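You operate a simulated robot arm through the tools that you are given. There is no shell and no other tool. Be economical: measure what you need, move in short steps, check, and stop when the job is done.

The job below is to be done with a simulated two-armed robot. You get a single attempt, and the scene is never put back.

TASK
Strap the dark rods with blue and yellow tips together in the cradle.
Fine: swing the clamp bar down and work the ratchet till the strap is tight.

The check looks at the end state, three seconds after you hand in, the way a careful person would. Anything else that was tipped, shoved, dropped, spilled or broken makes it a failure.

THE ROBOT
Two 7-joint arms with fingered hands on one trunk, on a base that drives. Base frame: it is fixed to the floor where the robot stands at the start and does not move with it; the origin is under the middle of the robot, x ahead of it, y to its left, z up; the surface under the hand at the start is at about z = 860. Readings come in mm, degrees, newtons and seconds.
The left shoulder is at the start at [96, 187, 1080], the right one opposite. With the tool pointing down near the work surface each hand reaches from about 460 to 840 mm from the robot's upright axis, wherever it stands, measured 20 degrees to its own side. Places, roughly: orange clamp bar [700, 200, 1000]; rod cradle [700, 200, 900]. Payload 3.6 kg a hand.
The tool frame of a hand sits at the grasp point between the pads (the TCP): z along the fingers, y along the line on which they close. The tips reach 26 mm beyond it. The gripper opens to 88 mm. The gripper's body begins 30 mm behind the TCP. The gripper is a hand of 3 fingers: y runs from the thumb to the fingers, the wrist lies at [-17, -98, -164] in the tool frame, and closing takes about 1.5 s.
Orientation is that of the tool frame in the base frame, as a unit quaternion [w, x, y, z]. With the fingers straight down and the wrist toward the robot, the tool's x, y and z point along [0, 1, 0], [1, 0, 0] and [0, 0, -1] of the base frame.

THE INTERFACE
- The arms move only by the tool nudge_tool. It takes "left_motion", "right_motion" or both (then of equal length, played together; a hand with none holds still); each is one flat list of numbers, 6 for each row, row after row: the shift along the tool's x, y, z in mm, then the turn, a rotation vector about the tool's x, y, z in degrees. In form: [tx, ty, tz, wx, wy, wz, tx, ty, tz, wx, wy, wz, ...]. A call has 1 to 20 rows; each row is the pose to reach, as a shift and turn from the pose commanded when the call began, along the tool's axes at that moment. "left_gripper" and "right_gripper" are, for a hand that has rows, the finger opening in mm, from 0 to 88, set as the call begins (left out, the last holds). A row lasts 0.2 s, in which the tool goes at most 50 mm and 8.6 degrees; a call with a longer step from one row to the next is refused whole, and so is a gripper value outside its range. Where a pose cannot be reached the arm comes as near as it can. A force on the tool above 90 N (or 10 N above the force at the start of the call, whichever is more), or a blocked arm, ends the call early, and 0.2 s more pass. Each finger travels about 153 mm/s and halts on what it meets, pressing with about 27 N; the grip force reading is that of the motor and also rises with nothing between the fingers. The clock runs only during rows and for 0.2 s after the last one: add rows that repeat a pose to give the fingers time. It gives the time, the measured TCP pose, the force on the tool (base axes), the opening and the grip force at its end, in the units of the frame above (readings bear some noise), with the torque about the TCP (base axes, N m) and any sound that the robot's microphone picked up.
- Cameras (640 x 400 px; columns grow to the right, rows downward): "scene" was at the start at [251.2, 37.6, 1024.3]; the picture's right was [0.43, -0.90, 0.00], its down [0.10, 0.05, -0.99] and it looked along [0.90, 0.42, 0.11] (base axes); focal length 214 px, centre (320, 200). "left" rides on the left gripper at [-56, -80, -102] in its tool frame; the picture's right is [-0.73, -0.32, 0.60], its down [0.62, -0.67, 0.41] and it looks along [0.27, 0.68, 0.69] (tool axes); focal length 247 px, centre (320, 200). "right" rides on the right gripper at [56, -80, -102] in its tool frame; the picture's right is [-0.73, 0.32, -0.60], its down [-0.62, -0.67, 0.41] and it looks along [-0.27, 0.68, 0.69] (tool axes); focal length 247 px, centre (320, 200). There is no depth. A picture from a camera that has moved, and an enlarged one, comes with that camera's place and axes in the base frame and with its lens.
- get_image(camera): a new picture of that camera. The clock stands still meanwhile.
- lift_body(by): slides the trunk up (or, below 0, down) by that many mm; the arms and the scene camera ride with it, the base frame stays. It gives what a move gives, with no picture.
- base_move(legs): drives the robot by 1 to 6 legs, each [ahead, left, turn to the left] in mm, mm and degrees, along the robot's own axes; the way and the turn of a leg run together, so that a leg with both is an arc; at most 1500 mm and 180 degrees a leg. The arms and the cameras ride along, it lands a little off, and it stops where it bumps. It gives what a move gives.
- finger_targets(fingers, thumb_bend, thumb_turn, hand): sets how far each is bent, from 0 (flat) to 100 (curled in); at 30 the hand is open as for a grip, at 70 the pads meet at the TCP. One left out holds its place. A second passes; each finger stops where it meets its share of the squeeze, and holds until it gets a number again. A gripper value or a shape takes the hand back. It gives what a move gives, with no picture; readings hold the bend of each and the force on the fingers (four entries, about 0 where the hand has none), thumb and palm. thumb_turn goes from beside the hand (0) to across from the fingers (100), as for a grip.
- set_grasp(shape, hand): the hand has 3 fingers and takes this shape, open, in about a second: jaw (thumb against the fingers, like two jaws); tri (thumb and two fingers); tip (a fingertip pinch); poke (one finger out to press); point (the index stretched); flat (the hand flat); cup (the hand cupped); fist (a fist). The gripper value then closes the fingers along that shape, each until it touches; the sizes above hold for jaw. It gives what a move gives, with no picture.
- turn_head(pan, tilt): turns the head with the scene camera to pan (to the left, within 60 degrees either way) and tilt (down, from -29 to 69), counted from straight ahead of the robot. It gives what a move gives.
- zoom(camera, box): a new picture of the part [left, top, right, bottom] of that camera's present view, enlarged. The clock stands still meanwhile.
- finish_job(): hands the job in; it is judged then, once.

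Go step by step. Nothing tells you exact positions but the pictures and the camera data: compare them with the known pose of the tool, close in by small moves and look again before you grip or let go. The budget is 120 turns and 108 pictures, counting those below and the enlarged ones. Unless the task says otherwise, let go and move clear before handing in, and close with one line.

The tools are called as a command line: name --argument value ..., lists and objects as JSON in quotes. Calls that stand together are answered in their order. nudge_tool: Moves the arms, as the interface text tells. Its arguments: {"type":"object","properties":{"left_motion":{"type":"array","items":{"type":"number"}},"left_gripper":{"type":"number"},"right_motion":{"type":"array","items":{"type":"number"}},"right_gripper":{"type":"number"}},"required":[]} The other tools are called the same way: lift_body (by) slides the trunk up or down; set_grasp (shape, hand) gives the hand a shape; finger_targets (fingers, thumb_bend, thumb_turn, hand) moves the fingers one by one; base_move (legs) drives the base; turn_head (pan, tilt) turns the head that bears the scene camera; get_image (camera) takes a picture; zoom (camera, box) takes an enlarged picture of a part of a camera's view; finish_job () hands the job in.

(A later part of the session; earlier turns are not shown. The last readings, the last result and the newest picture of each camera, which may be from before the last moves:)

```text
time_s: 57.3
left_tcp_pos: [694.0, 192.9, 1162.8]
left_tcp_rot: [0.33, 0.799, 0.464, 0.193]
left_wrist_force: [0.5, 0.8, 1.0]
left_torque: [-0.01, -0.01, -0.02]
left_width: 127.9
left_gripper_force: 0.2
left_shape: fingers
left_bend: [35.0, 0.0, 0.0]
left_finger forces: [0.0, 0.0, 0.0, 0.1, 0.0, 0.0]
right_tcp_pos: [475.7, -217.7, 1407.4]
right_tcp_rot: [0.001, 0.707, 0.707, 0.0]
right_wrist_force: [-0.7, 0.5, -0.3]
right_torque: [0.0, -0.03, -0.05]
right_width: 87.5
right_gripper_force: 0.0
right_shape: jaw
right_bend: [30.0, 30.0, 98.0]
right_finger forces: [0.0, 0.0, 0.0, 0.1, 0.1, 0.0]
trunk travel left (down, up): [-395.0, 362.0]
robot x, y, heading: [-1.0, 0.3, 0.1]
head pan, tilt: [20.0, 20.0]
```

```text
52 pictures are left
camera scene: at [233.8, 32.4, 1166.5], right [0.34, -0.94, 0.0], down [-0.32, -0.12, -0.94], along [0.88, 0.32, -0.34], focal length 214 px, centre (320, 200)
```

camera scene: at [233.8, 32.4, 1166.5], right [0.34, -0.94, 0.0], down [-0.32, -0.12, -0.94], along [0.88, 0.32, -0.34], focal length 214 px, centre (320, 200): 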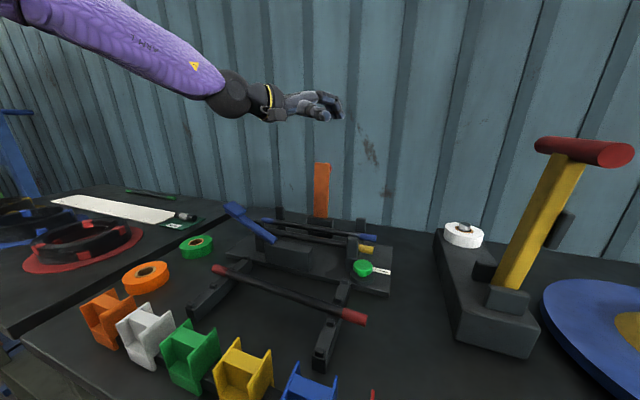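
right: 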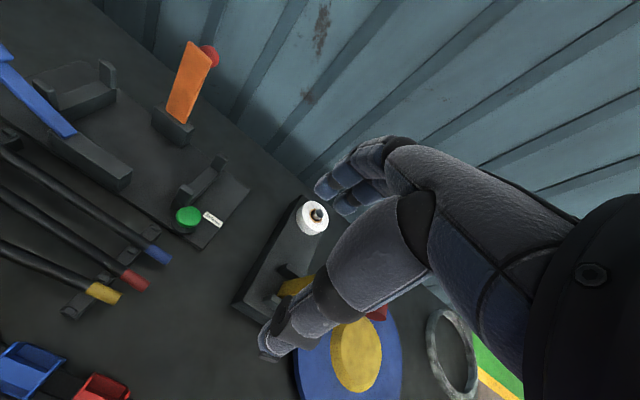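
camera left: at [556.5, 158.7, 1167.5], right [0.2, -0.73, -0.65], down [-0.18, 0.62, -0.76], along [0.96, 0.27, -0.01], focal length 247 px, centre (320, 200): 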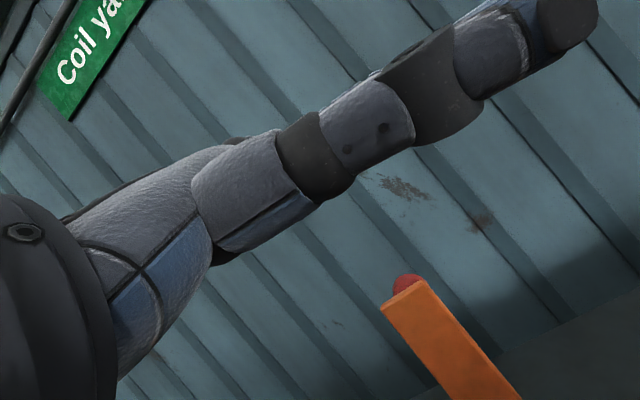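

The elbow posture looks poor again. The earlier successes were with the trunk low, so I'll retract, straighten, drop the trunk near its start height, and approach with a pitched hand.

nudge_tool --left_motion '[0, -15, -20, 0, 5, -5, 0, -40, -45, 0, 10, -10, 15, -65, -70, 0, 15, -15, 30, -90, -95, 0, 20, -20, 50, -115, -120, 0, 21.2, -21.2, 75, -140, -145, 0, 21.2, -21.2, 95, -160, -165, 0, 21.2, -21.2, 95, -160, -165, 0, 21.2, -21.2]'

set_grasp --shape "jaw" --hand "left"

lift_body --by -150

```text
time_s: 59.1
left_tcp_pos: [542.7, 389.3, 1166.2]
left_tcp_rot: [0.27, 0.653, 0.653, 0.271]
left_wrist_force: [-0.3, -0.3, -0.9]
left_torque: [0.01, 0.01, 0.0]
left_width: 128.3
left_gripper_force: 0.1
left_shape: fingers
left_bend: [35.0, 0.0, 0.0]
left_finger forces: [0.0, 0.0, 0.1, 0.1, 0.0, 0.1]
right_tcp_pos: [475.4, -217.7, 1407.2]
right_tcp_rot: [-0.001, 0.707, 0.707, 0.0]
right_wrist_force: [-0.4, 0.3, 0.6]
right_torque: [0.01, -0.02, 0.01]
right_width: 87.8
right_gripper_force: 0.0
right_shape: jaw
right_bend: [30.0, 30.0, 98.0]
right_finger forces: [0.0, 0.1, 0.2, 0.1, 0.0, 0.1]
trunk travel left (down, up): [-395.0, 362.0]
robot x, y, heading: [-1.6, 0.4, 0.2]
head pan, tilt: [20.0, 20.0]
```

```text
time_s: 60.0
left_tcp_pos: [542.1, 389.3, 1165.1]
left_tcp_rot: [0.271, 0.654, 0.653, 0.27]
left_wrist_force: [-1.0, 0.4, -0.4]
left_torque: [-0.02, -0.01, 0.0]
left_width: 87.9
left_gripper_force: 0.1
left_shape: jaw
left_bend: [30.0, 30.0, 97.0]
left_finger forces: [0.1, 0.1, 0.0, 0.0, 0.0, 0.0]
right_tcp_pos: [475.6, -217.1, 1406.7]
right_tcp_rot: [-0.001, 0.707, 0.707, 0.0]
right_wrist_force: [-0.1, -0.3, 0.4]
right_torque: [0.0, -0.01, 0.02]
right_width: 87.8
right_gripper_force: 0.0
right_shape: jaw
right_bend: [30.0, 30.0, 98.0]
right_finger forces: [0.0, 0.1, 0.1, 0.0, 0.0, 0.0]
trunk travel left (down, up): [-395.0, 362.0]
robot x, y, heading: [-2.5, -2.2, 0.2]
head pan, tilt: [20.0, 20.0]
```

```text
time_s: 61.7
left_tcp_pos: [542.7, 390.7, 1016.2]
left_tcp_rot: [0.271, 0.654, 0.653, 0.27]
left_wrist_force: [0.4, -0.8, -0.3]
left_torque: [0.0, 0.0, 0.01]
left_width: 87.7
left_gripper_force: 0.1
left_shape: jaw
left_bend: [30.0, 30.0, 97.0]
left_finger forces: [0.0, 0.1, 0.0, 0.0, 0.0, 0.0]
right_tcp_pos: [475.7, -217.7, 1257.9]
right_tcp_rot: [0.0, 0.707, 0.708, 0.0]
right_wrist_force: [-0.4, -0.9, 0.1]
right_torque: [0.01, -0.04, 0.01]
right_width: 87.7
right_gripper_force: 0.1
right_shape: jaw
right_bend: [30.0, 30.0, 98.0]
right_finger forces: [0.0, 0.0, 0.0, 0.1, 0.0, 0.1]
trunk travel left (down, up): [-245.0, 512.0]
robot x, y, heading: [-0.8, 2.0, -0.3]
head pan, tilt: [20.0, 20.0]
```

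The lever is close, so I'll go straight up first, then toward the bar.

nudge_tool --left_motion '[0, 34, -34, 0, 0, 0, 0, 71, -71, 0, 0, 0, -31, 92, -50, 0, 0, 0, -62, 114, -30, 0, 0, 0, -93, 135, -9, 0, 0, 0, -124, 156, 11, 0, 0, 0, -155, 178, 32, 0, 0, 0, -186, 199, 52, 0, 0, 0, -186, 199, 52, 0, 0, 0]'

get_image --camera "left"

get_image --camera "scene"

```text
refused: row 2 steps farther than a row can; nothing moved
```

```text
51 pictures are left
camera left: at [413.6, 333.5, 1032.6], right [0.2, -0.73, -0.65], down [-0.18, 0.62, -0.76], along [0.96, 0.27, -0.01], focal length 247 px, centre (320, 200)
```

left: 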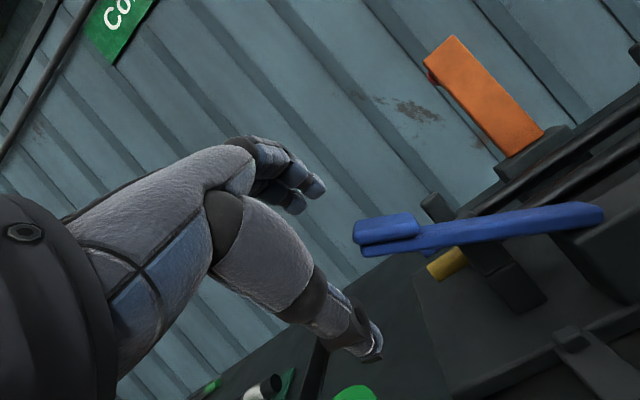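

```text
50 pictures are left
camera scene: at [256.0, 32.4, 1004.7], right [0.34, -0.94, 0.0], down [-0.32, -0.12, -0.94], along [0.88, 0.32, -0.34], focal length 214 px, centre (320, 200)
```

scene: 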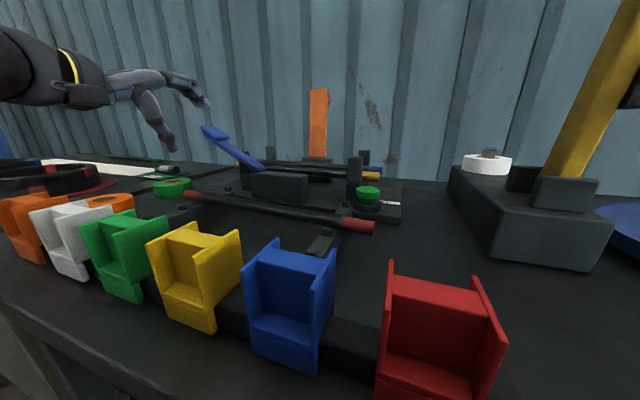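

One step was too long. I'll retry with smaller steps.

nudge_tool --left_motion '[0, 30, -30, 0, 0, 0, 0, 60, -60, 0, 0, 0, 0, 75, -75, 0, 0, 0, -26, 93, -57, 0, 0, 0, -52, 111, -39, 0, 0, 0, -78, 129, -21, 0, 0, 0, -104, 146, -3, 0, 0, 0, -130, 164, 15, 0, 0, 0, -156, 182, 33, 0, 0, 0, -186, 199, 52, 0, 0, 0, -186, 199, 52, 0, 0, 0]'

get_image --camera "left"

get_image --camera "scene"

```text
time_s: 64.1
left_tcp_pos: [720.5, 205.6, 1119.3]
left_tcp_rot: [0.271, 0.653, 0.654, 0.27]
left_wrist_force: [-0.6, -0.1, 0.6]
left_torque: [-0.02, 0.03, 0.0]
left_width: 87.7
left_gripper_force: 0.0
left_shape: jaw
left_bend: [30.0, 30.0, 97.0]
left_finger forces: [0.0, 0.0, 0.1, 0.0, 0.1, 0.0]
right_tcp_pos: [475.9, -217.6, 1258.0]
right_tcp_rot: [0.0, 0.707, 0.707, 0.0]
right_wrist_force: [-0.3, -0.4, -0.4]
right_torque: [0.01, 0.04, 0.02]
right_width: 87.6
right_gripper_force: 0.0
right_shape: jaw
right_bend: [30.0, 30.0, 98.0]
right_finger forces: [0.0, 0.0, 0.1, 0.0, 0.0, 0.0]
trunk travel left (down, up): [-245.0, 512.0]
robot x, y, heading: [0.4, -3.3, 0.1]
head pan, tilt: [20.0, 20.0]
```

```text
49 pictures are left
camera left: at [591.4, 148.3, 1136.9], right [0.2, -0.74, -0.65], down [-0.18, 0.62, -0.76], along [0.96, 0.27, -0.01], focal length 247 px, centre (320, 200)
```

left: 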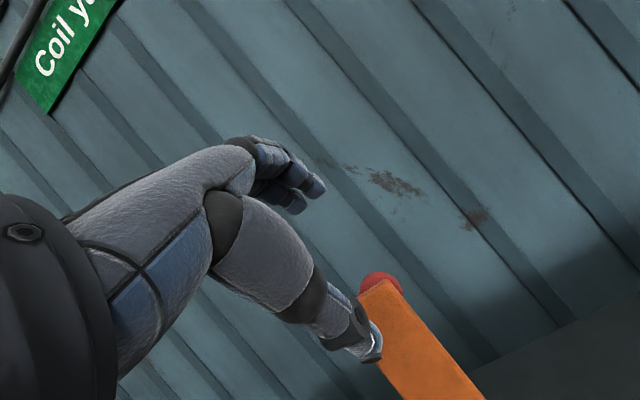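

```text
48 pictures are left
camera scene: at [256.1, 32.8, 1004.6], right [0.34, -0.94, 0.0], down [-0.32, -0.12, -0.94], along [0.88, 0.32, -0.34], focal length 214 px, centre (320, 200)
```

scene: 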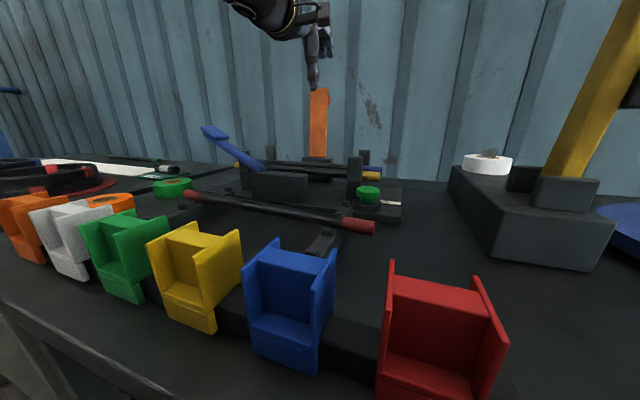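

Reached. The bar top is at about (745, 200, 1069), and the thumb would block going over it. I'll switch to the point shape so that only a finger goes behind the bar, and look.

set_grasp --shape "point" --hand "left"

get_image --camera "left"

zoom --camera "scene" --box '[240, 0, 400, 100]'

```text
time_s: 65.0
left_tcp_pos: [721.0, 204.6, 1120.4]
left_tcp_rot: [0.271, 0.653, 0.653, 0.271]
left_wrist_force: [0.3, 0.3, 0.3]
left_torque: [0.01, 0.01, 0.01]
left_width: 82.6
left_gripper_force: 0.0
left_shape: point
left_bend: [63.0, 90.0, 86.0]
left_finger forces: [0.0, 0.0, 0.0, 0.1, 0.0, 0.0]
right_tcp_pos: [475.5, -218.7, 1256.4]
right_tcp_rot: [0.001, 0.707, 0.707, 0.0]
right_wrist_force: [0.3, 0.3, 0.1]
right_torque: [-0.04, -0.02, -0.03]
right_width: 87.6
right_gripper_force: 0.1
right_shape: jaw
right_bend: [30.0, 30.0, 98.0]
right_finger forces: [0.0, 0.0, 0.0, 0.1, 0.1, 0.0]
trunk travel left (down, up): [-245.0, 512.0]
robot x, y, heading: [1.0, -1.1, -0.1]
head pan, tilt: [20.0, 20.0]
```

```text
47 pictures are left
camera left: at [591.5, 148.2, 1136.7], right [0.2, -0.73, -0.65], down [-0.18, 0.62, -0.76], along [0.96, 0.27, -0.01], focal length 247 px, centre (320, 200)
```

left: 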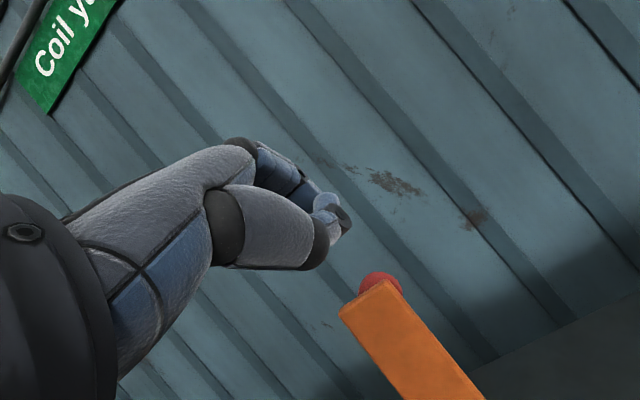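

```text
4.00 times, centred on (320, 50) of scene
camera zoom: at [256.4, 32.4, 1004.5], right [0.34, -0.94, 0.0], down [-0.32, -0.12, -0.94], along [0.88, 0.32, -0.34], focal length 858 px, centre (320, 800)
```

zoom: 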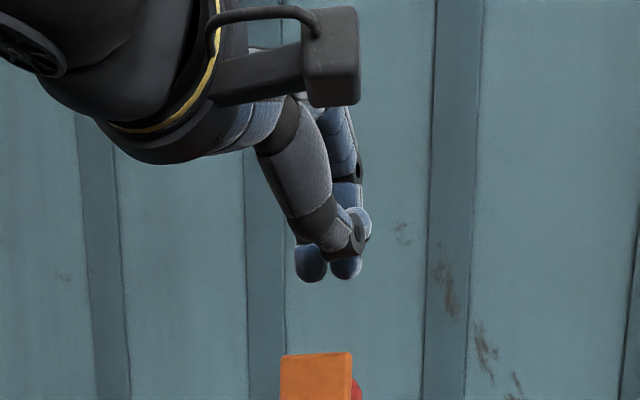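

The folded thumb would still hit the bar at this pitch. A pitch of about 30° with open jaws straddles the bar better, with the thumb in front and the fingers behind the knob. I'll set that up above the bar.

set_grasp --shape "jaw" --hand "left"

nudge_tool --left_motion '[0, 10, 0, 5, 0, 0, 0, 20, 8, 10, 0, 0, 0, 25, 18, 15, 0, 0, 0, 25, 18, 15, 0, 0]'

get_image --camera "left"

zoom --camera "right" --box '[0, 0, 240, 150]'

```text
time_s: 65.9
left_tcp_pos: [719.7, 205.0, 1120.2]
left_tcp_rot: [0.27, 0.653, 0.653, 0.271]
left_wrist_force: [0.3, -0.6, 0.1]
left_torque: [0.03, 0.03, 0.0]
left_width: 87.8
left_gripper_force: 0.0
left_shape: jaw
left_bend: [30.0, 30.0, 97.0]
left_finger forces: [0.0, 0.0, 0.0, 0.0, 0.1, 0.0]
right_tcp_pos: [476.6, -217.4, 1257.2]
right_tcp_rot: [-0.001, 0.707, 0.708, 0.0]
right_wrist_force: [0.5, 0.3, -0.1]
right_torque: [0.01, 0.01, -0.04]
right_width: 87.8
right_gripper_force: 0.1
right_shape: jaw
right_bend: [30.0, 30.0, 98.0]
right_finger forces: [0.0, 0.0, 0.1, 0.1, 0.0, 0.0]
trunk travel left (down, up): [-245.0, 512.0]
robot x, y, heading: [-2.9, 1.4, 0.1]
head pan, tilt: [20.0, 20.0]
```

```text
time_s: 66.9
left_tcp_pos: [746.8, 211.1, 1124.5]
left_tcp_rot: [0.182, 0.684, 0.683, 0.181]
left_wrist_force: [0.3, 0.0, 0.6]
left_torque: [-0.04, -0.01, 0.04]
left_width: 87.7
left_gripper_force: 0.1
left_shape: jaw
left_bend: [30.0, 30.0, 97.0]
left_finger forces: [0.0, 0.0, 0.0, 0.0, 0.0, 0.1]
left hand out of reach, approached as far as the arm can: row 3, 4
right_tcp_pos: [475.3, -219.0, 1257.3]
right_tcp_rot: [0.0, 0.707, 0.707, -0.001]
right_wrist_force: [0.2, 0.7, 0.6]
right_torque: [-0.01, 0.0, -0.02]
right_width: 87.5
right_gripper_force: 0.0
right_shape: jaw
right_bend: [30.0, 30.0, 98.0]
right_finger forces: [0.0, 0.0, 0.0, 0.1, 0.0, 0.0]
trunk travel left (down, up): [-245.0, 512.0]
robot x, y, heading: [0.6, -1.2, -0.1]
head pan, tilt: [20.0, 20.0]
```

```text
45 pictures are left
camera left: at [627.1, 154.6, 1173.3], right [0.02, -0.73, -0.68], down [-0.37, 0.62, -0.69], along [0.93, 0.27, -0.26], focal length 247 px, centre (320, 200)
```

left: 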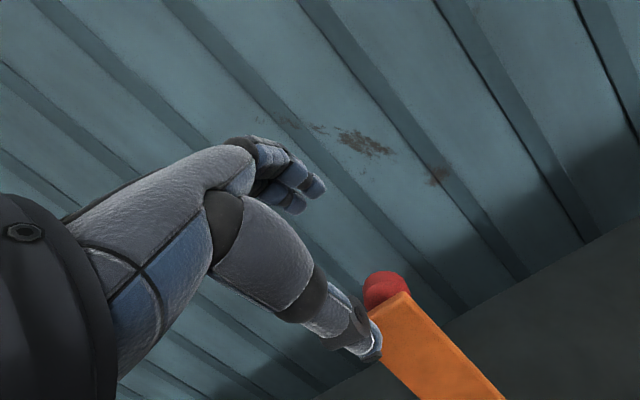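

```text
2.67 times, centred on (120, 75) of right
camera zoom: at [394.6, -161.6, 1359.2], right [0.32, -0.73, 0.6], down [-0.67, -0.62, -0.41], along [0.68, -0.27, -0.69], focal length 659 px, centre (853, 533)
```

zoom: 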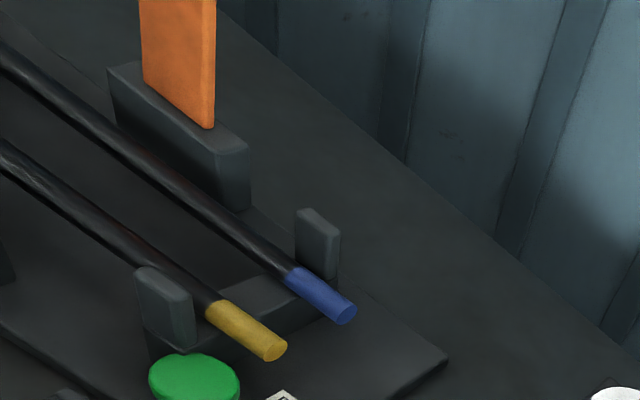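

The knob is at about (765, 206, 1056) and the bar front at x≈738, so the open jaws will straddle both. I'll lower 66 mm straight down.

nudge_tool --left_motion '[-2, -8, 14, 0, 0, 0, -5, -16, 29, 0, 0, 0, -5, -25, 43, 0, 0, 0, -5, -33, 57, 0, 0, 0, -5, -33, 57, 0, 0, 0]'

get_image --camera "left"

zoom --camera "scene" --box '[240, 30, 400, 190]'

```text
time_s: 68.1
left_tcp_pos: [747.6, 205.8, 1057.7]
left_tcp_rot: [0.183, 0.684, 0.683, 0.182]
left_wrist_force: [0.2, 0.9, 0.0]
left_torque: [0.02, 0.01, 0.01]
left_width: 87.6
left_gripper_force: 0.0
left_shape: jaw
left_bend: [30.0, 30.0, 97.0]
left_finger forces: [0.0, 0.0, 0.1, 0.0, 0.0, 0.0]
right_tcp_pos: [475.5, -218.0, 1257.7]
right_tcp_rot: [-0.001, 0.707, 0.707, 0.0]
right_wrist_force: [0.5, -0.7, -0.6]
right_torque: [0.0, 0.01, 0.0]
right_width: 87.7
right_gripper_force: 0.1
right_shape: jaw
right_bend: [30.0, 30.0, 98.0]
right_finger forces: [0.0, 0.1, 0.1, 0.0, 0.1, 0.0]
trunk travel left (down, up): [-245.0, 512.0]
robot x, y, heading: [-0.1, 1.3, -0.3]
head pan, tilt: [20.0, 20.0]
```

```text
43 pictures are left
camera left: at [627.1, 148.8, 1107.3], right [0.02, -0.73, -0.68], down [-0.37, 0.62, -0.69], along [0.93, 0.27, -0.26], focal length 247 px, centre (320, 200)
```

left: 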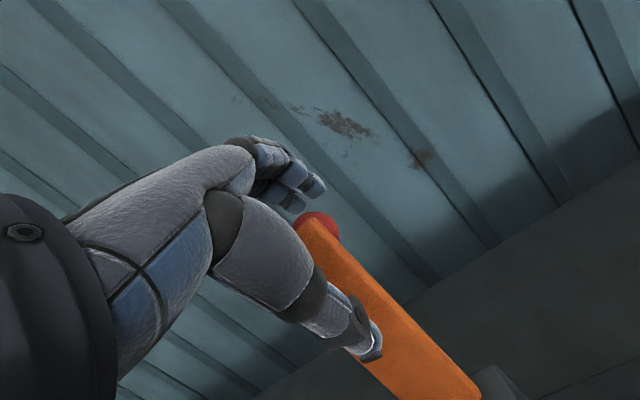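

```text
2.50 times, centred on (320, 110) of scene
camera zoom: at [256.3, 32.4, 1004.5], right [0.34, -0.94, 0.0], down [-0.32, -0.12, -0.94], along [0.88, 0.32, -0.34], focal length 536 px, centre (320, 425)
```

zoom: 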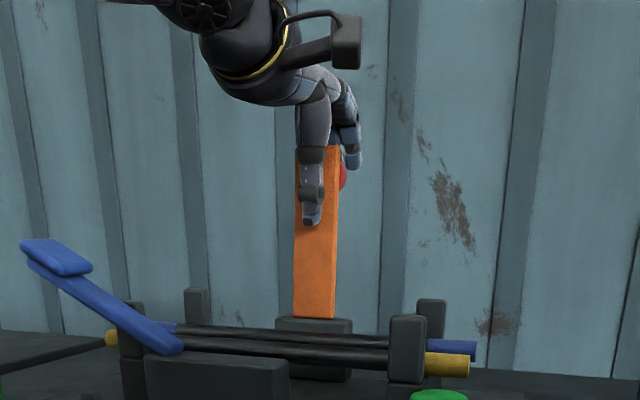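

The thumb is in front and the fingers are behind the bar by the knob. I'll partly close and pull the bar top gently toward the robot.

nudge_tool --left_motion '[0, -4, 7, 0, 0, 0, 0, -4, 7, 0, 0, 0, 0, -13, 2, 0, 0, 0, 0, -22, -2, 0, 0, 0, 0, -32, -5, 0, 0, 0, 0, -41, -9, 0, 0, 0, 0, -41, -9, 0, 0, 0]' --left_gripper 70

get_image --camera "left"

zoom --camera "scene" --box '[240, 30, 400, 190]'

```text
time_s: 69.7
left_tcp_pos: [706.5, 205.8, 1046.0]
left_tcp_rot: [0.182, 0.683, 0.683, 0.183]
left_wrist_force: [0.3, -0.2, 0.2]
left_torque: [-0.01, 0.0, 0.02]
left_width: 70.3
left_gripper_force: 0.0
left_shape: jaw
left_bend: [33.0, 47.0, 99.0]
left_finger forces: [0.1, 0.1, 0.0, 0.0, 0.0, 0.0]
right_tcp_pos: [475.4, -217.4, 1256.7]
right_tcp_rot: [0.0, 0.707, 0.707, 0.0]
right_wrist_force: [0.2, 0.1, -1.4]
right_torque: [-0.01, 0.0, 0.01]
right_width: 87.9
right_gripper_force: 0.0
right_shape: jaw
right_bend: [30.0, 30.0, 98.0]
right_finger forces: [0.1, 0.0, 0.0, 0.1, 0.0, 0.0]
trunk travel left (down, up): [-245.0, 512.0]
robot x, y, heading: [-0.9, -1.7, 0.2]
head pan, tilt: [20.0, 20.0]
```

```text
41 pictures are left
camera left: at [586.7, 149.2, 1094.7], right [0.02, -0.73, -0.68], down [-0.37, 0.62, -0.69], along [0.93, 0.27, -0.26], focal length 247 px, centre (320, 200)
```

left: 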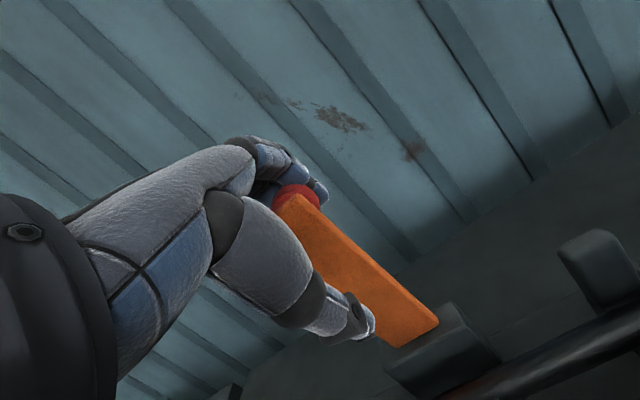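

```text
2.50 times, centred on (320, 110) of scene
camera zoom: at [256.5, 32.4, 1004.4], right [0.34, -0.94, 0.0], down [-0.32, -0.12, -0.94], along [0.88, 0.32, -0.34], focal length 536 px, centre (320, 425)
```

zoom: 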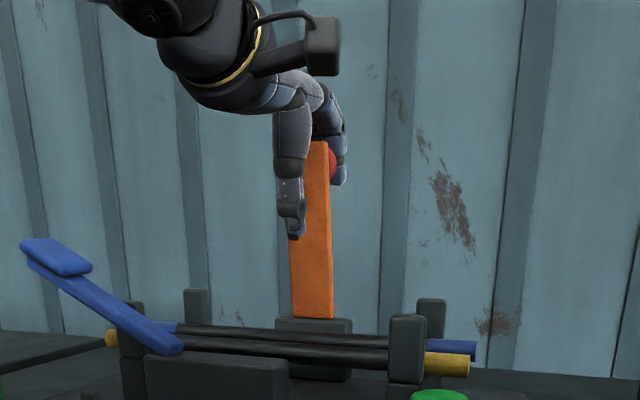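

The bar is leaning toward me with the fingers behind the knob. I'll continue along the arc to about 45°.

nudge_tool --left_motion '[0, -14, -6, 0, 0, 0, 0, -28, -12, 0, 0, 0, 0, -42, -18, 0, 0, 0, 0, -56, -23, 0, 0, 0, 0, -70, -27, 0, 0, 0, 0, -84, -30, 0, 0, 0, 0, -84, -30, 0, 0, 0]'

zoom --camera "scene" --box '[220, 10, 400, 190]'

```text
time_s: 71.3
left_tcp_pos: [618.3, 206.0, 1029.3]
left_tcp_rot: [0.183, 0.683, 0.683, 0.183]
left_wrist_force: [0.1, -0.8, 0.2]
left_torque: [0.0, -0.02, 0.0]
left_width: 70.3
left_gripper_force: 0.1
left_shape: jaw
left_bend: [33.0, 47.0, 99.0]
left_finger forces: [0.1, 0.0, 0.0, 0.0, 0.4, 0.0]
right_tcp_pos: [475.4, -218.4, 1257.8]
right_tcp_rot: [0.0, 0.707, 0.707, 0.001]
right_wrist_force: [0.8, 0.2, -1.1]
right_torque: [0.01, 0.01, 0.0]
right_width: 87.6
right_gripper_force: 0.0
right_shape: jaw
right_bend: [30.0, 30.0, 98.0]
right_finger forces: [0.1, 0.0, 0.0, 0.0, 0.1, 0.0]
trunk travel left (down, up): [-245.0, 512.0]
robot x, y, heading: [0.2, -2.7, -0.3]
head pan, tilt: [20.0, 20.0]
```

```text
2.22 times, centred on (310, 100) of scene
camera zoom: at [256.4, 32.4, 1004.4], right [0.34, -0.94, 0.0], down [-0.32, -0.12, -0.94], along [0.88, 0.32, -0.34], focal length 477 px, centre (342, 422)
```

zoom: 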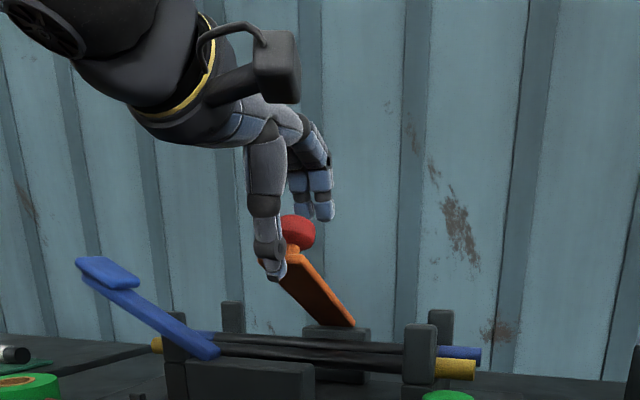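

The bar is about 50–60° over and the thumb is near its end. I'll open wider, ease back so the thumb clears, and follow down.

nudge_tool --left_motion '[0, -8, -5, 0, 0, 0, 0, -17, -10, 0, 0, 0, 0, -26, -15, 0, 0, 0, 0, -36, -12, 0, 0, 0, 0, -36, -12, 0, 0, 0]' --left_gripper 88

zoom --camera "scene" --box '[220, 10, 400, 190]'

get_image --camera "left"

```text
time_s: 72.5
left_tcp_pos: [581.6, 206.4, 1022.1]
left_tcp_rot: [0.183, 0.683, 0.683, 0.182]
left_wrist_force: [-0.1, -0.2, 0.4]
left_torque: [-0.01, 0.0, 0.0]
left_width: 87.7
left_gripper_force: 0.0
left_shape: jaw
left_bend: [30.0, 30.0, 98.0]
left_finger forces: [0.0, 0.0, 0.1, 0.0, 0.0, 0.0]
right_tcp_pos: [475.5, -218.6, 1256.1]
right_tcp_rot: [0.0, 0.707, 0.707, 0.0]
right_wrist_force: [0.1, 0.1, 0.4]
right_torque: [-0.01, 0.01, 0.02]
right_width: 87.6
right_gripper_force: 0.0
right_shape: jaw
right_bend: [30.0, 30.0, 98.0]
right_finger forces: [0.0, 0.0, 0.0, 0.0, 0.0, 0.0]
trunk travel left (down, up): [-245.0, 512.0]
robot x, y, heading: [-4.7, 2.8, -0.3]
head pan, tilt: [20.0, 20.0]
```

```text
2.22 times, centred on (310, 100) of scene
camera zoom: at [256.4, 32.4, 1004.5], right [0.34, -0.94, 0.0], down [-0.32, -0.12, -0.94], along [0.88, 0.32, -0.34], focal length 477 px, centre (342, 422)
```

zoom: 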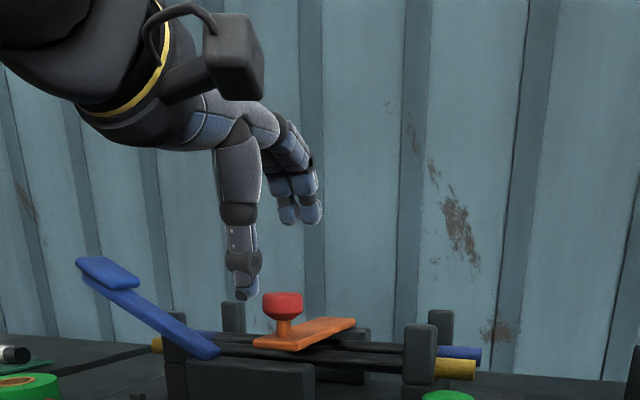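

```text
37 pictures are left
camera left: at [461.8, 149.1, 1071.7], right [0.02, -0.74, -0.68], down [-0.37, 0.62, -0.69], along [0.93, 0.27, -0.26], focal length 247 px, centre (320, 200)
```

left: 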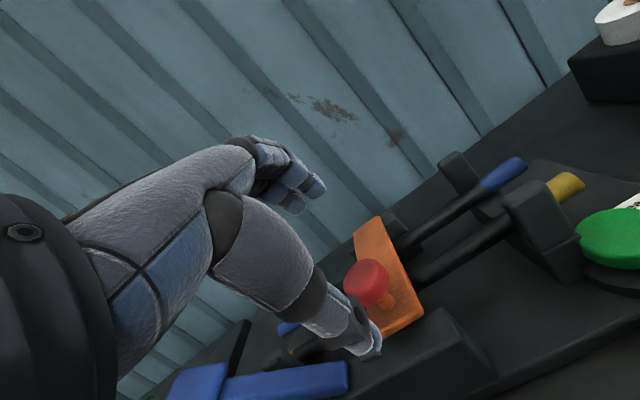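

The bar has swung down and lies across the rods, with its knob at about (598, 206, 967). I'll straighten the hand above it and make a fist to press it firmly down.

nudge_tool --left_motion '[0, 20, -30, 0, 0, 0, 0, 40, -60, 7.5, 0, 0, 0, 50, -70, 15, 0, 0, 0, 60, -70, 22.5, 0, 0, 0, 65, -70, 30, 0, 0, 0, 65, -70, 30, 0, 0]'

set_grasp --shape "fist" --hand "left"

zoom --camera "scene" --box '[160, 0, 420, 190]'

get_image --camera "left"

```text
time_s: 73.9
left_tcp_pos: [603.6, 205.1, 1115.8]
left_tcp_rot: [-0.001, 0.708, 0.707, 0.001]
left_wrist_force: [-0.2, 0.0, 0.2]
left_torque: [-0.02, 0.01, -0.01]
left_width: 87.5
left_gripper_force: 0.0
left_shape: jaw
left_bend: [30.0, 30.0, 98.0]
left_finger forces: [0.0, 0.0, 0.0, 0.0, 0.0, 0.0]
right_tcp_pos: [474.9, -217.7, 1257.8]
right_tcp_rot: [0.0, 0.707, 0.707, 0.0]
right_wrist_force: [0.3, 0.3, 0.3]
right_torque: [0.01, -0.02, -0.02]
right_width: 87.5
right_gripper_force: 0.2
right_shape: jaw
right_bend: [30.0, 30.0, 98.0]
right_finger forces: [0.0, 0.0, 0.0, 0.0, 0.0, 0.0]
trunk travel left (down, up): [-245.0, 512.0]
robot x, y, heading: [1.0, 0.6, 0.0]
head pan, tilt: [20.0, 20.0]
```

```text
time_s: 74.8
left_tcp_pos: [602.7, 204.2, 1115.6]
left_tcp_rot: [0.0, 0.707, 0.707, 0.0]
left_wrist_force: [-0.1, -0.4, 0.6]
left_torque: [0.01, -0.03, -0.01]
left_width: 0.2
left_gripper_force: 0.0
left_shape: fist
left_bend: [97.0, 73.0, 82.0]
left_finger forces: [0.1, 0.0, 0.0, 0.0, 0.1, 0.0]
right_tcp_pos: [476.7, -217.7, 1257.5]
right_tcp_rot: [-0.001, 0.708, 0.707, -0.001]
right_wrist_force: [-1.3, -0.2, 0.4]
right_torque: [-0.05, -0.01, 0.01]
right_width: 87.7
right_gripper_force: 0.1
right_shape: jaw
right_bend: [30.0, 30.0, 98.0]
right_finger forces: [0.0, 0.0, 0.1, 0.1, 0.1, 0.1]
trunk travel left (down, up): [-245.0, 512.0]
robot x, y, heading: [-0.7, -0.7, -0.1]
head pan, tilt: [20.0, 20.0]
```

```text
2.11 times, centred on (290, 95) of scene
camera zoom: at [256.4, 32.4, 1004.5], right [0.34, -0.94, 0.0], down [-0.32, -0.12, -0.94], along [0.88, 0.32, -0.34], focal length 452 px, centre (383, 421)
```

zoom: 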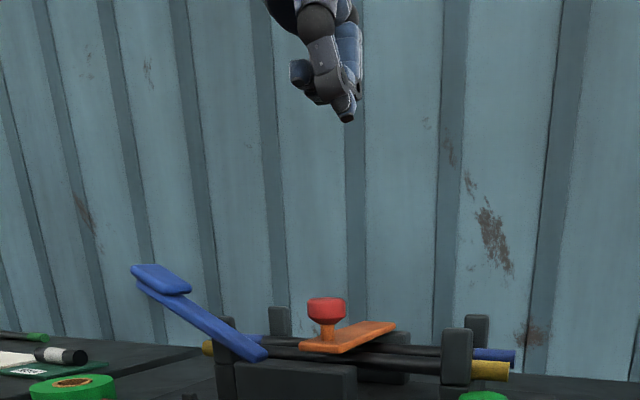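

```text
35 pictures are left
camera left: at [523.3, 148.9, 1218.6], right [-0.32, -0.73, -0.6], down [-0.67, 0.62, -0.41], along [0.68, 0.27, -0.69], focal length 247 px, centre (320, 200)
```

left: 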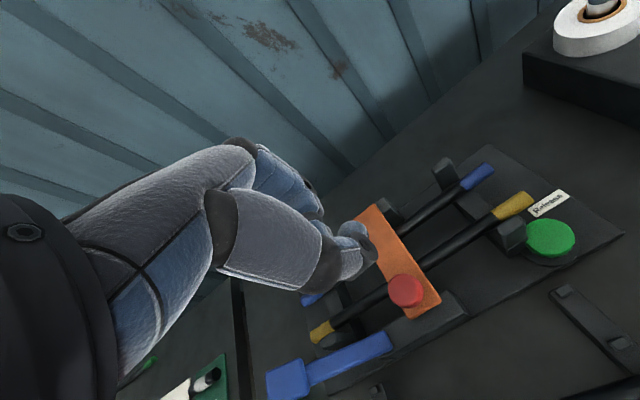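

The knob is right below, at (599, 205), top z≈977. I'll lower the fist onto it in small steps.

nudge_tool --left_motion '[4, -1, 35, 0, 0, 0, 8, -2, 70, 0, 0, 0, 12, -3, 100, 0, 0, 0, 12, -3, 115, 0, 0, 0, 12, -3, 115, 0, 0, 0]'

zoom --camera "scene" --box '[220, 50, 380, 190]'

```text
time_s: 76.0
left_tcp_pos: [599.5, 217.5, 1000.3]
left_tcp_rot: [0.0, 0.707, 0.707, -0.001]
left_wrist_force: [0.5, 0.5, 0.0]
left_torque: [-0.03, 0.01, -0.03]
left_width: 0.0
left_gripper_force: 0.0
left_shape: fist
left_bend: [98.0, 81.0, 77.0]
left_finger forces: [0.0, 0.1, 0.0, 0.0, 0.1, 0.0]
right_tcp_pos: [475.9, -218.2, 1257.5]
right_tcp_rot: [0.0, 0.707, 0.707, 0.001]
right_wrist_force: [0.2, 0.2, -0.5]
right_torque: [0.0, -0.04, 0.01]
right_width: 87.8
right_gripper_force: 0.0
right_shape: jaw
right_bend: [30.0, 30.0, 98.0]
right_finger forces: [0.0, 0.0, 0.0, 0.1, 0.0, 0.0]
trunk travel left (down, up): [-245.0, 512.0]
robot x, y, heading: [4.8, 1.9, -0.0]
head pan, tilt: [20.0, 20.0]
```

```text
2.86 times, centred on (300, 120) of scene
camera zoom: at [256.3, 32.5, 1004.5], right [0.34, -0.94, 0.0], down [-0.32, -0.12, -0.94], along [0.88, 0.32, -0.34], focal length 613 px, centre (377, 429)
```

zoom: 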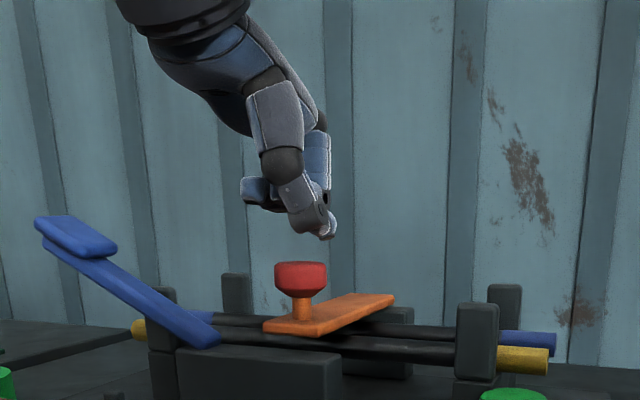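

The fist is about 20 mm above the knob. I'll continue down until I feel contact.

nudge_tool --left_motion '[8, 0, 10, 0, 0, 0, 8, 0, 20, 0, 0, 0, 8, 0, 26, 0, 0, 0, 8, 0, 26, 0, 0, 0]'

nudge_tool --left_motion '[0, 0, 4, 0, 0, 0, 0, 0, 8, 0, 0, 0, 0, 0, 8, 0, 0, 0]'

zoom --camera "scene" --box '[220, 50, 380, 190]'

```text
time_s: 77.0
left_tcp_pos: [598.2, 224.6, 978.8]
left_tcp_rot: [0.004, 0.708, 0.706, 0.002]
left_wrist_force: [-6.6, -3.3, 23.8]
left_torque: [-0.56, -0.19, -0.17]
left_width: 0.1
left_gripper_force: 0.0
left_shape: fist
left_bend: [99.0, 90.0, 75.0]
left_finger forces: [0.1, 0.0, 0.1, 0.0, 23.3, 0.0]
right_tcp_pos: [473.7, -218.5, 1258.4]
right_tcp_rot: [0.0, 0.707, 0.707, 0.001]
right_wrist_force: [0.0, 0.0, 0.2]
right_torque: [0.02, 0.02, 0.03]
right_width: 87.8
right_gripper_force: 0.0
right_shape: jaw
right_bend: [30.0, 30.0, 98.0]
right_finger forces: [0.0, 0.0, 0.1, 0.0, 0.0, 0.0]
trunk travel left (down, up): [-245.0, 512.0]
robot x, y, heading: [-0.4, 0.4, 0.1]
head pan, tilt: [20.0, 20.0]
```

```text
time_s: 77.8
left_tcp_pos: [597.2, 223.0, 976.1]
left_tcp_rot: [0.008, 0.708, 0.707, 0.004]
left_wrist_force: [-9.7, 2.6, 44.5]
left_torque: [-0.99, -0.01, -0.26]
left_width: 0.0
left_gripper_force: 0.0
left_shape: fist
left_bend: [99.0, 94.0, 75.0]
left_finger forces: [0.0, 0.0, 0.1, 0.1, 63.7, 0.0]
right_tcp_pos: [470.7, -218.8, 1260.2]
right_tcp_rot: [0.002, 0.707, 0.707, 0.003]
right_wrist_force: [-0.7, 0.6, -0.3]
right_torque: [0.02, 0.0, -0.06]
right_width: 87.9
right_gripper_force: 0.1
right_shape: jaw
right_bend: [30.0, 30.0, 98.0]
right_finger forces: [0.0, 0.1, 0.0, 0.1, 0.0, 0.0]
trunk travel left (down, up): [-245.0, 512.0]
robot x, y, heading: [2.2, -1.3, -0.1]
head pan, tilt: [20.0, 20.0]
```

```text
2.86 times, centred on (300, 120) of scene
camera zoom: at [252.0, 31.8, 1006.0], right [0.34, -0.94, 0.0], down [-0.32, -0.12, -0.94], along [0.88, 0.32, -0.34], focal length 613 px, centre (377, 429)
```

zoom: 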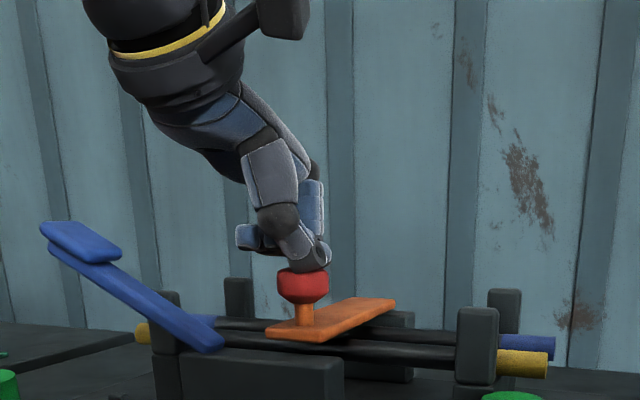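

The bar is firmly down (44 N against its stop). The lever handle paddle is at about (580, 356, 987). I'll rise, move over it and open the jaws.

nudge_tool --left_motion '[0, 0, -35, 0, 0, 0, 0, 0, -75, 0, 0, 0, 0, 0, -115, 0, 0, 0, 33, -4, -115, 0, 0, 0, 66, -8, -115, 0, 0, 0, 100, -13, -115, 0, 0, 0, 132, -17, -105, 0, 0, 0, 132, -17, -95, 0, 0, 0, 132, -17, -95, 0, 0, 0]'

set_grasp --shape "jaw" --hand "left"

get_image --camera "left"

zoom --camera "scene" --box '[140, 30, 400, 200]'

```text
time_s: 79.8
left_tcp_pos: [584.0, 358.4, 1060.8]
left_tcp_rot: [0.0, 0.707, 0.707, 0.0]
left_wrist_force: [1.4, 1.4, -0.9]
left_torque: [0.01, -0.01, -0.04]
left_width: 0.0
left_gripper_force: 0.0
left_shape: fist
left_bend: [98.0, 83.0, 75.0]
left_finger forces: [0.0, 0.0, 0.0, 0.0, 0.0, 0.0]
right_tcp_pos: [475.8, -218.0, 1257.2]
right_tcp_rot: [0.0, 0.707, 0.707, -0.001]
right_wrist_force: [-0.2, 0.1, 0.1]
right_torque: [-0.01, 0.01, -0.01]
right_width: 87.5
right_gripper_force: 0.0
right_shape: jaw
right_bend: [30.0, 30.0, 98.0]
right_finger forces: [0.1, 0.0, 0.0, 0.1, 0.0, 0.0]
trunk travel left (down, up): [-245.0, 512.0]
robot x, y, heading: [1.1, 1.3, -0.2]
head pan, tilt: [20.0, 20.0]
```

```text
time_s: 80.7
left_tcp_pos: [583.8, 356.9, 1061.5]
left_tcp_rot: [0.0, 0.707, 0.707, 0.0]
left_wrist_force: [0.0, -0.5, -0.6]
left_torque: [0.0, 0.02, -0.03]
left_width: 87.7
left_gripper_force: 0.1
left_shape: jaw
left_bend: [30.0, 30.0, 97.0]
left_finger forces: [0.0, 0.0, 0.1, 0.1, 0.0, 0.0]
right_tcp_pos: [474.6, -216.9, 1257.2]
right_tcp_rot: [0.001, 0.707, 0.707, 0.0]
right_wrist_force: [0.1, 0.3, 0.8]
right_torque: [-0.04, 0.0, -0.05]
right_width: 88.0
right_gripper_force: 0.0
right_shape: jaw
right_bend: [30.0, 30.0, 98.0]
right_finger forces: [0.0, 0.0, 0.0, 0.0, 0.0, 0.1]
trunk travel left (down, up): [-245.0, 512.0]
robot x, y, heading: [2.4, 1.3, -0.0]
head pan, tilt: [20.0, 20.0]
```

```text
32 pictures are left
camera left: at [503.8, 301.0, 1164.5], right [-0.32, -0.73, -0.6], down [-0.67, 0.62, -0.41], along [0.68, 0.27, -0.69], focal length 247 px, centre (320, 200)
```

left: 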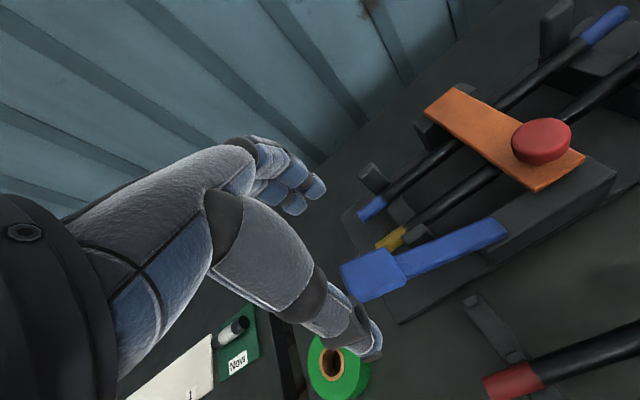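

```text
2.35 times, centred on (270, 115) of scene
camera zoom: at [256.4, 32.5, 1004.5], right [0.34, -0.94, 0.0], down [-0.32, -0.12, -0.94], along [0.88, 0.32, -0.34], focal length 505 px, centre (438, 400)
```

zoom: 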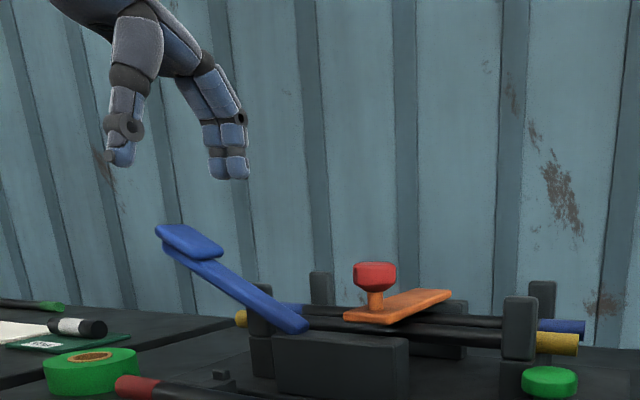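

The paddle spans x 566–598 around y≈357. I'll descend with the jaw at 52 mm and grip it across its width.

nudge_tool --left_motion '[0, -2, 5, 0, 0, 0, 0, -2, 30, 0, 0, 0, 0, -2, 55, 0, 0, 0, 0, -2, 72, 0, 0, 0, 0, -2, 72, 0, 0, 0]' --left_gripper 52

get_image --camera "left"

```text
time_s: 81.9
left_tcp_pos: [580.2, 356.3, 988.7]
left_tcp_rot: [0.0, 0.707, 0.708, 0.0]
left_wrist_force: [0.5, 0.0, 0.3]
left_torque: [0.01, -0.01, -0.03]
left_width: 52.4
left_gripper_force: 0.0
left_shape: jaw
left_bend: [39.0, 63.0, 100.0]
left_finger forces: [0.0, 0.0, 0.0, 0.1, 0.0, 0.1]
right_tcp_pos: [476.0, -217.9, 1257.3]
right_tcp_rot: [-0.001, 0.707, 0.707, 0.0]
right_wrist_force: [0.1, 0.0, -0.3]
right_torque: [-0.01, 0.01, -0.04]
right_width: 87.5
right_gripper_force: 0.0
right_shape: jaw
right_bend: [30.0, 30.0, 98.0]
right_finger forces: [0.1, 0.0, 0.1, 0.1, 0.0, 0.0]
trunk travel left (down, up): [-245.0, 512.0]
robot x, y, heading: [0.3, 2.6, -0.3]
head pan, tilt: [20.0, 20.0]
```

```text
30 pictures are left
camera left: at [501.1, 300.4, 1091.7], right [-0.32, -0.73, -0.6], down [-0.66, 0.62, -0.41], along [0.68, 0.27, -0.69], focal length 247 px, centre (320, 200)
```

left: 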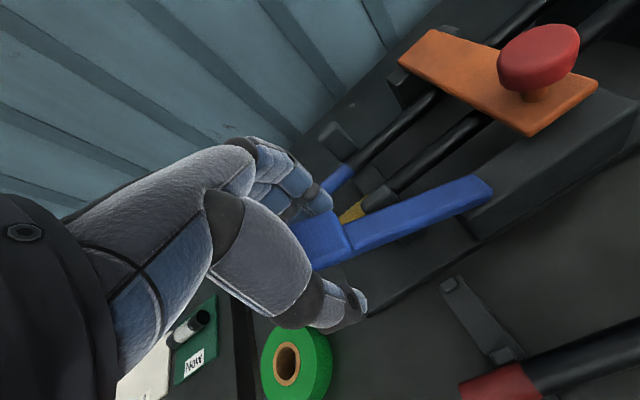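

The paddle is between thumb and fingers. I'll close and push it down along the arc, listening for clicks.

nudge_tool --left_motion '[0, 0, 0, 0, 0, 0, 0, 0, 0, 0, 0, 0, 0, 0, 0, 0, 0, 0, 0, 0, 0, 0, 0, 0, 0, 0, 0, 0, 0, 0]' --left_gripper 0

nudge_tool --left_motion '[4, 0, 7, 0, 0, 0, 8, 0, 15, 0, 0, 0, 11, 0, 22, 0, 0, 0, 14, 0, 29, 0, 0, 0, 14, 0, 29, 0, 0, 0]'

get_image --camera "left"

```text
time_s: 83.1
left_tcp_pos: [581.9, 359.5, 987.2]
left_tcp_rot: [-0.002, 0.707, 0.708, -0.002]
left_wrist_force: [5.7, 3.0, -14.4]
left_torque: [0.11, -0.16, 0.32]
left_width: 21.3
left_gripper_force: 26.6
left_shape: jaw
left_bend: [61.0, 76.0, 100.0]
left_finger forces: [28.6, 0.1, 0.0, 0.1, 24.7, 0.0]
right_tcp_pos: [477.9, -217.1, 1256.5]
right_tcp_rot: [0.001, 0.707, 0.707, -0.001]
right_wrist_force: [-0.8, 0.0, -0.4]
right_torque: [-0.01, -0.02, 0.05]
right_width: 87.7
right_gripper_force: 0.1
right_shape: jaw
right_bend: [30.0, 30.0, 98.0]
right_finger forces: [0.0, 0.1, 0.0, 0.1, 0.0, 0.0]
trunk travel left (down, up): [-245.0, 512.0]
robot x, y, heading: [0.1, -1.6, -0.2]
head pan, tilt: [20.0, 20.0]
```

```text
time_s: 84.3
left_tcp_pos: [582.9, 369.5, 961.5]
left_tcp_rot: [0.001, 0.708, 0.706, 0.001]
left_wrist_force: [2.6, -13.4, 2.7]
left_torque: [-0.39, -0.19, 0.02]
left_width: 22.1
left_gripper_force: 26.9
left_shape: jaw
left_bend: [62.0, 77.0, 100.0]
left_finger forces: [21.2, 5.5, 0.0, 0.0, 22.1, 0.1]
right_tcp_pos: [477.1, -220.4, 1257.0]
right_tcp_rot: [0.0, 0.707, 0.707, 0.001]
right_wrist_force: [0.0, -0.5, -0.4]
right_torque: [-0.01, -0.04, -0.01]
right_width: 87.7
right_gripper_force: 0.1
right_shape: jaw
right_bend: [30.0, 30.0, 98.0]
right_finger forces: [0.0, 0.1, 0.0, 0.0, 0.0, 0.0]
trunk travel left (down, up): [-245.0, 512.0]
robot x, y, heading: [-0.2, -0.2, -0.1]
head pan, tilt: [20.0, 20.0]
```

```text
29 pictures are left
camera left: at [501.7, 312.7, 1064.5], right [-0.32, -0.73, -0.6], down [-0.66, 0.62, -0.41], along [0.68, 0.27, -0.69], focal length 247 px, centre (320, 200)
```

left: 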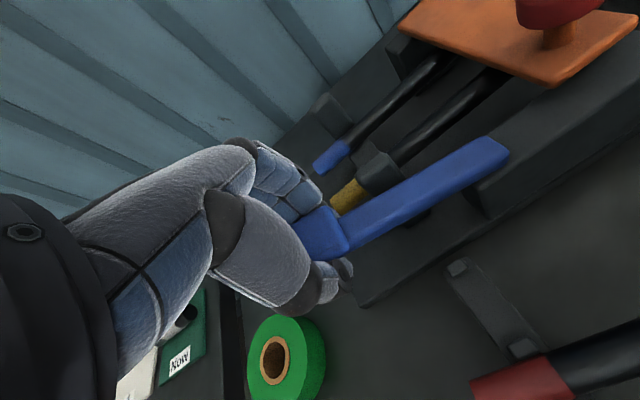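

The lever follows with low resistance and no click. I'll try the upward stroke.

nudge_tool --left_motion '[-5, 0, -13, 0, 0, 0, -11, 0, -25, 0, 0, 0, -20, 0, -37, 0, 0, 0, -31, 0, -47, 0, 0, 0, -31, 0, -47, 0, 0, 0]'

nudge_tool --left_motion '[-11, 0, -8, 0, 0, 0, -22, 0, -15, 0, 0, 0, -36, 0, -21, 0, 0, 0, -50, 0, -25, 0, 0, 0, -50, 0, -25, 0, 0, 0]'

zoom --camera "scene" --box '[140, 30, 400, 200]'

```text
time_s: 85.5
left_tcp_pos: [580.4, 357.3, 989.5]
left_tcp_rot: [-0.017, 0.7, 0.714, -0.009]
left_wrist_force: [7.2, 33.8, -53.4]
left_torque: [0.66, -0.15, 0.63]
left_width: 18.2
left_gripper_force: 27.5
left_shape: jaw
left_bend: [61.0, 75.0, 100.0]
left_finger forces: [43.3, 2.0, 0.0, 0.1, 30.6, 0.0]
right_tcp_pos: [481.1, -209.5, 1254.9]
right_tcp_rot: [0.002, 0.706, 0.708, -0.004]
right_wrist_force: [-0.2, -0.4, 0.2]
right_torque: [0.02, -0.02, 0.0]
right_width: 87.8
right_gripper_force: 0.0
right_shape: jaw
right_bend: [30.0, 30.0, 98.0]
right_finger forces: [0.1, 0.0, 0.1, 0.0, 0.0, 0.0]
trunk travel left (down, up): [-245.0, 512.0]
robot x, y, heading: [-0.6, 0.8, 0.1]
head pan, tilt: [20.0, 20.0]
```

```text
time_s: 86.2
left_tcp_pos: [575.9, 353.9, 988.9]
left_tcp_rot: [-0.047, 0.682, 0.73, -0.009]
left_wrist_force: [21.4, 32.8, -31.7]
left_torque: [0.36, -0.34, 0.63]
left_width: 19.6
left_gripper_force: 26.8
left_shape: jaw
left_bend: [56.0, 75.0, 100.0]
left_finger forces: [41.8, 3.6, 0.1, 0.0, 25.6, 0.0]
right_tcp_pos: [483.3, -215.3, 1256.2]
right_tcp_rot: [-0.003, 0.707, 0.707, -0.002]
right_wrist_force: [-0.7, -0.4, 0.4]
right_torque: [0.1, 0.0, 0.02]
right_width: 88.0
right_gripper_force: 0.1
right_shape: jaw
right_bend: [30.0, 30.0, 98.0]
right_finger forces: [0.0, 0.0, 0.0, 0.0, 0.1, 0.0]
trunk travel left (down, up): [-245.0, 512.0]
robot x, y, heading: [-1.5, -1.0, -0.0]
head pan, tilt: [20.0, 20.0]
stopped in row 3 (left hand): the force on the tool passed its limit at 91 N (the readings are from after the stop); the commanded pose is now the measured one
```

```text
2.35 times, centred on (270, 115) of scene
camera zoom: at [261.1, 35.3, 1003.6], right [0.34, -0.94, 0.0], down [-0.33, -0.12, -0.94], along [0.88, 0.32, -0.35], focal length 505 px, centre (438, 400)
```

zoom: 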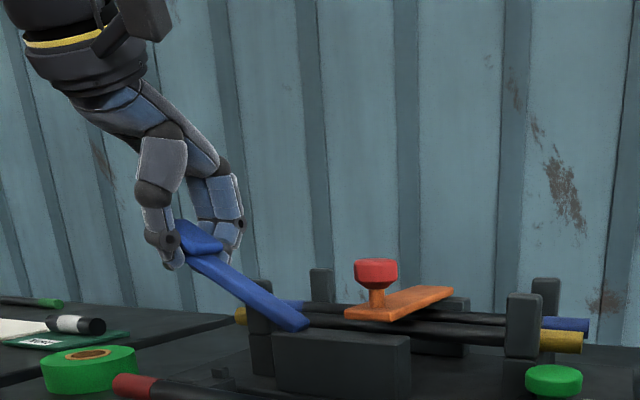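

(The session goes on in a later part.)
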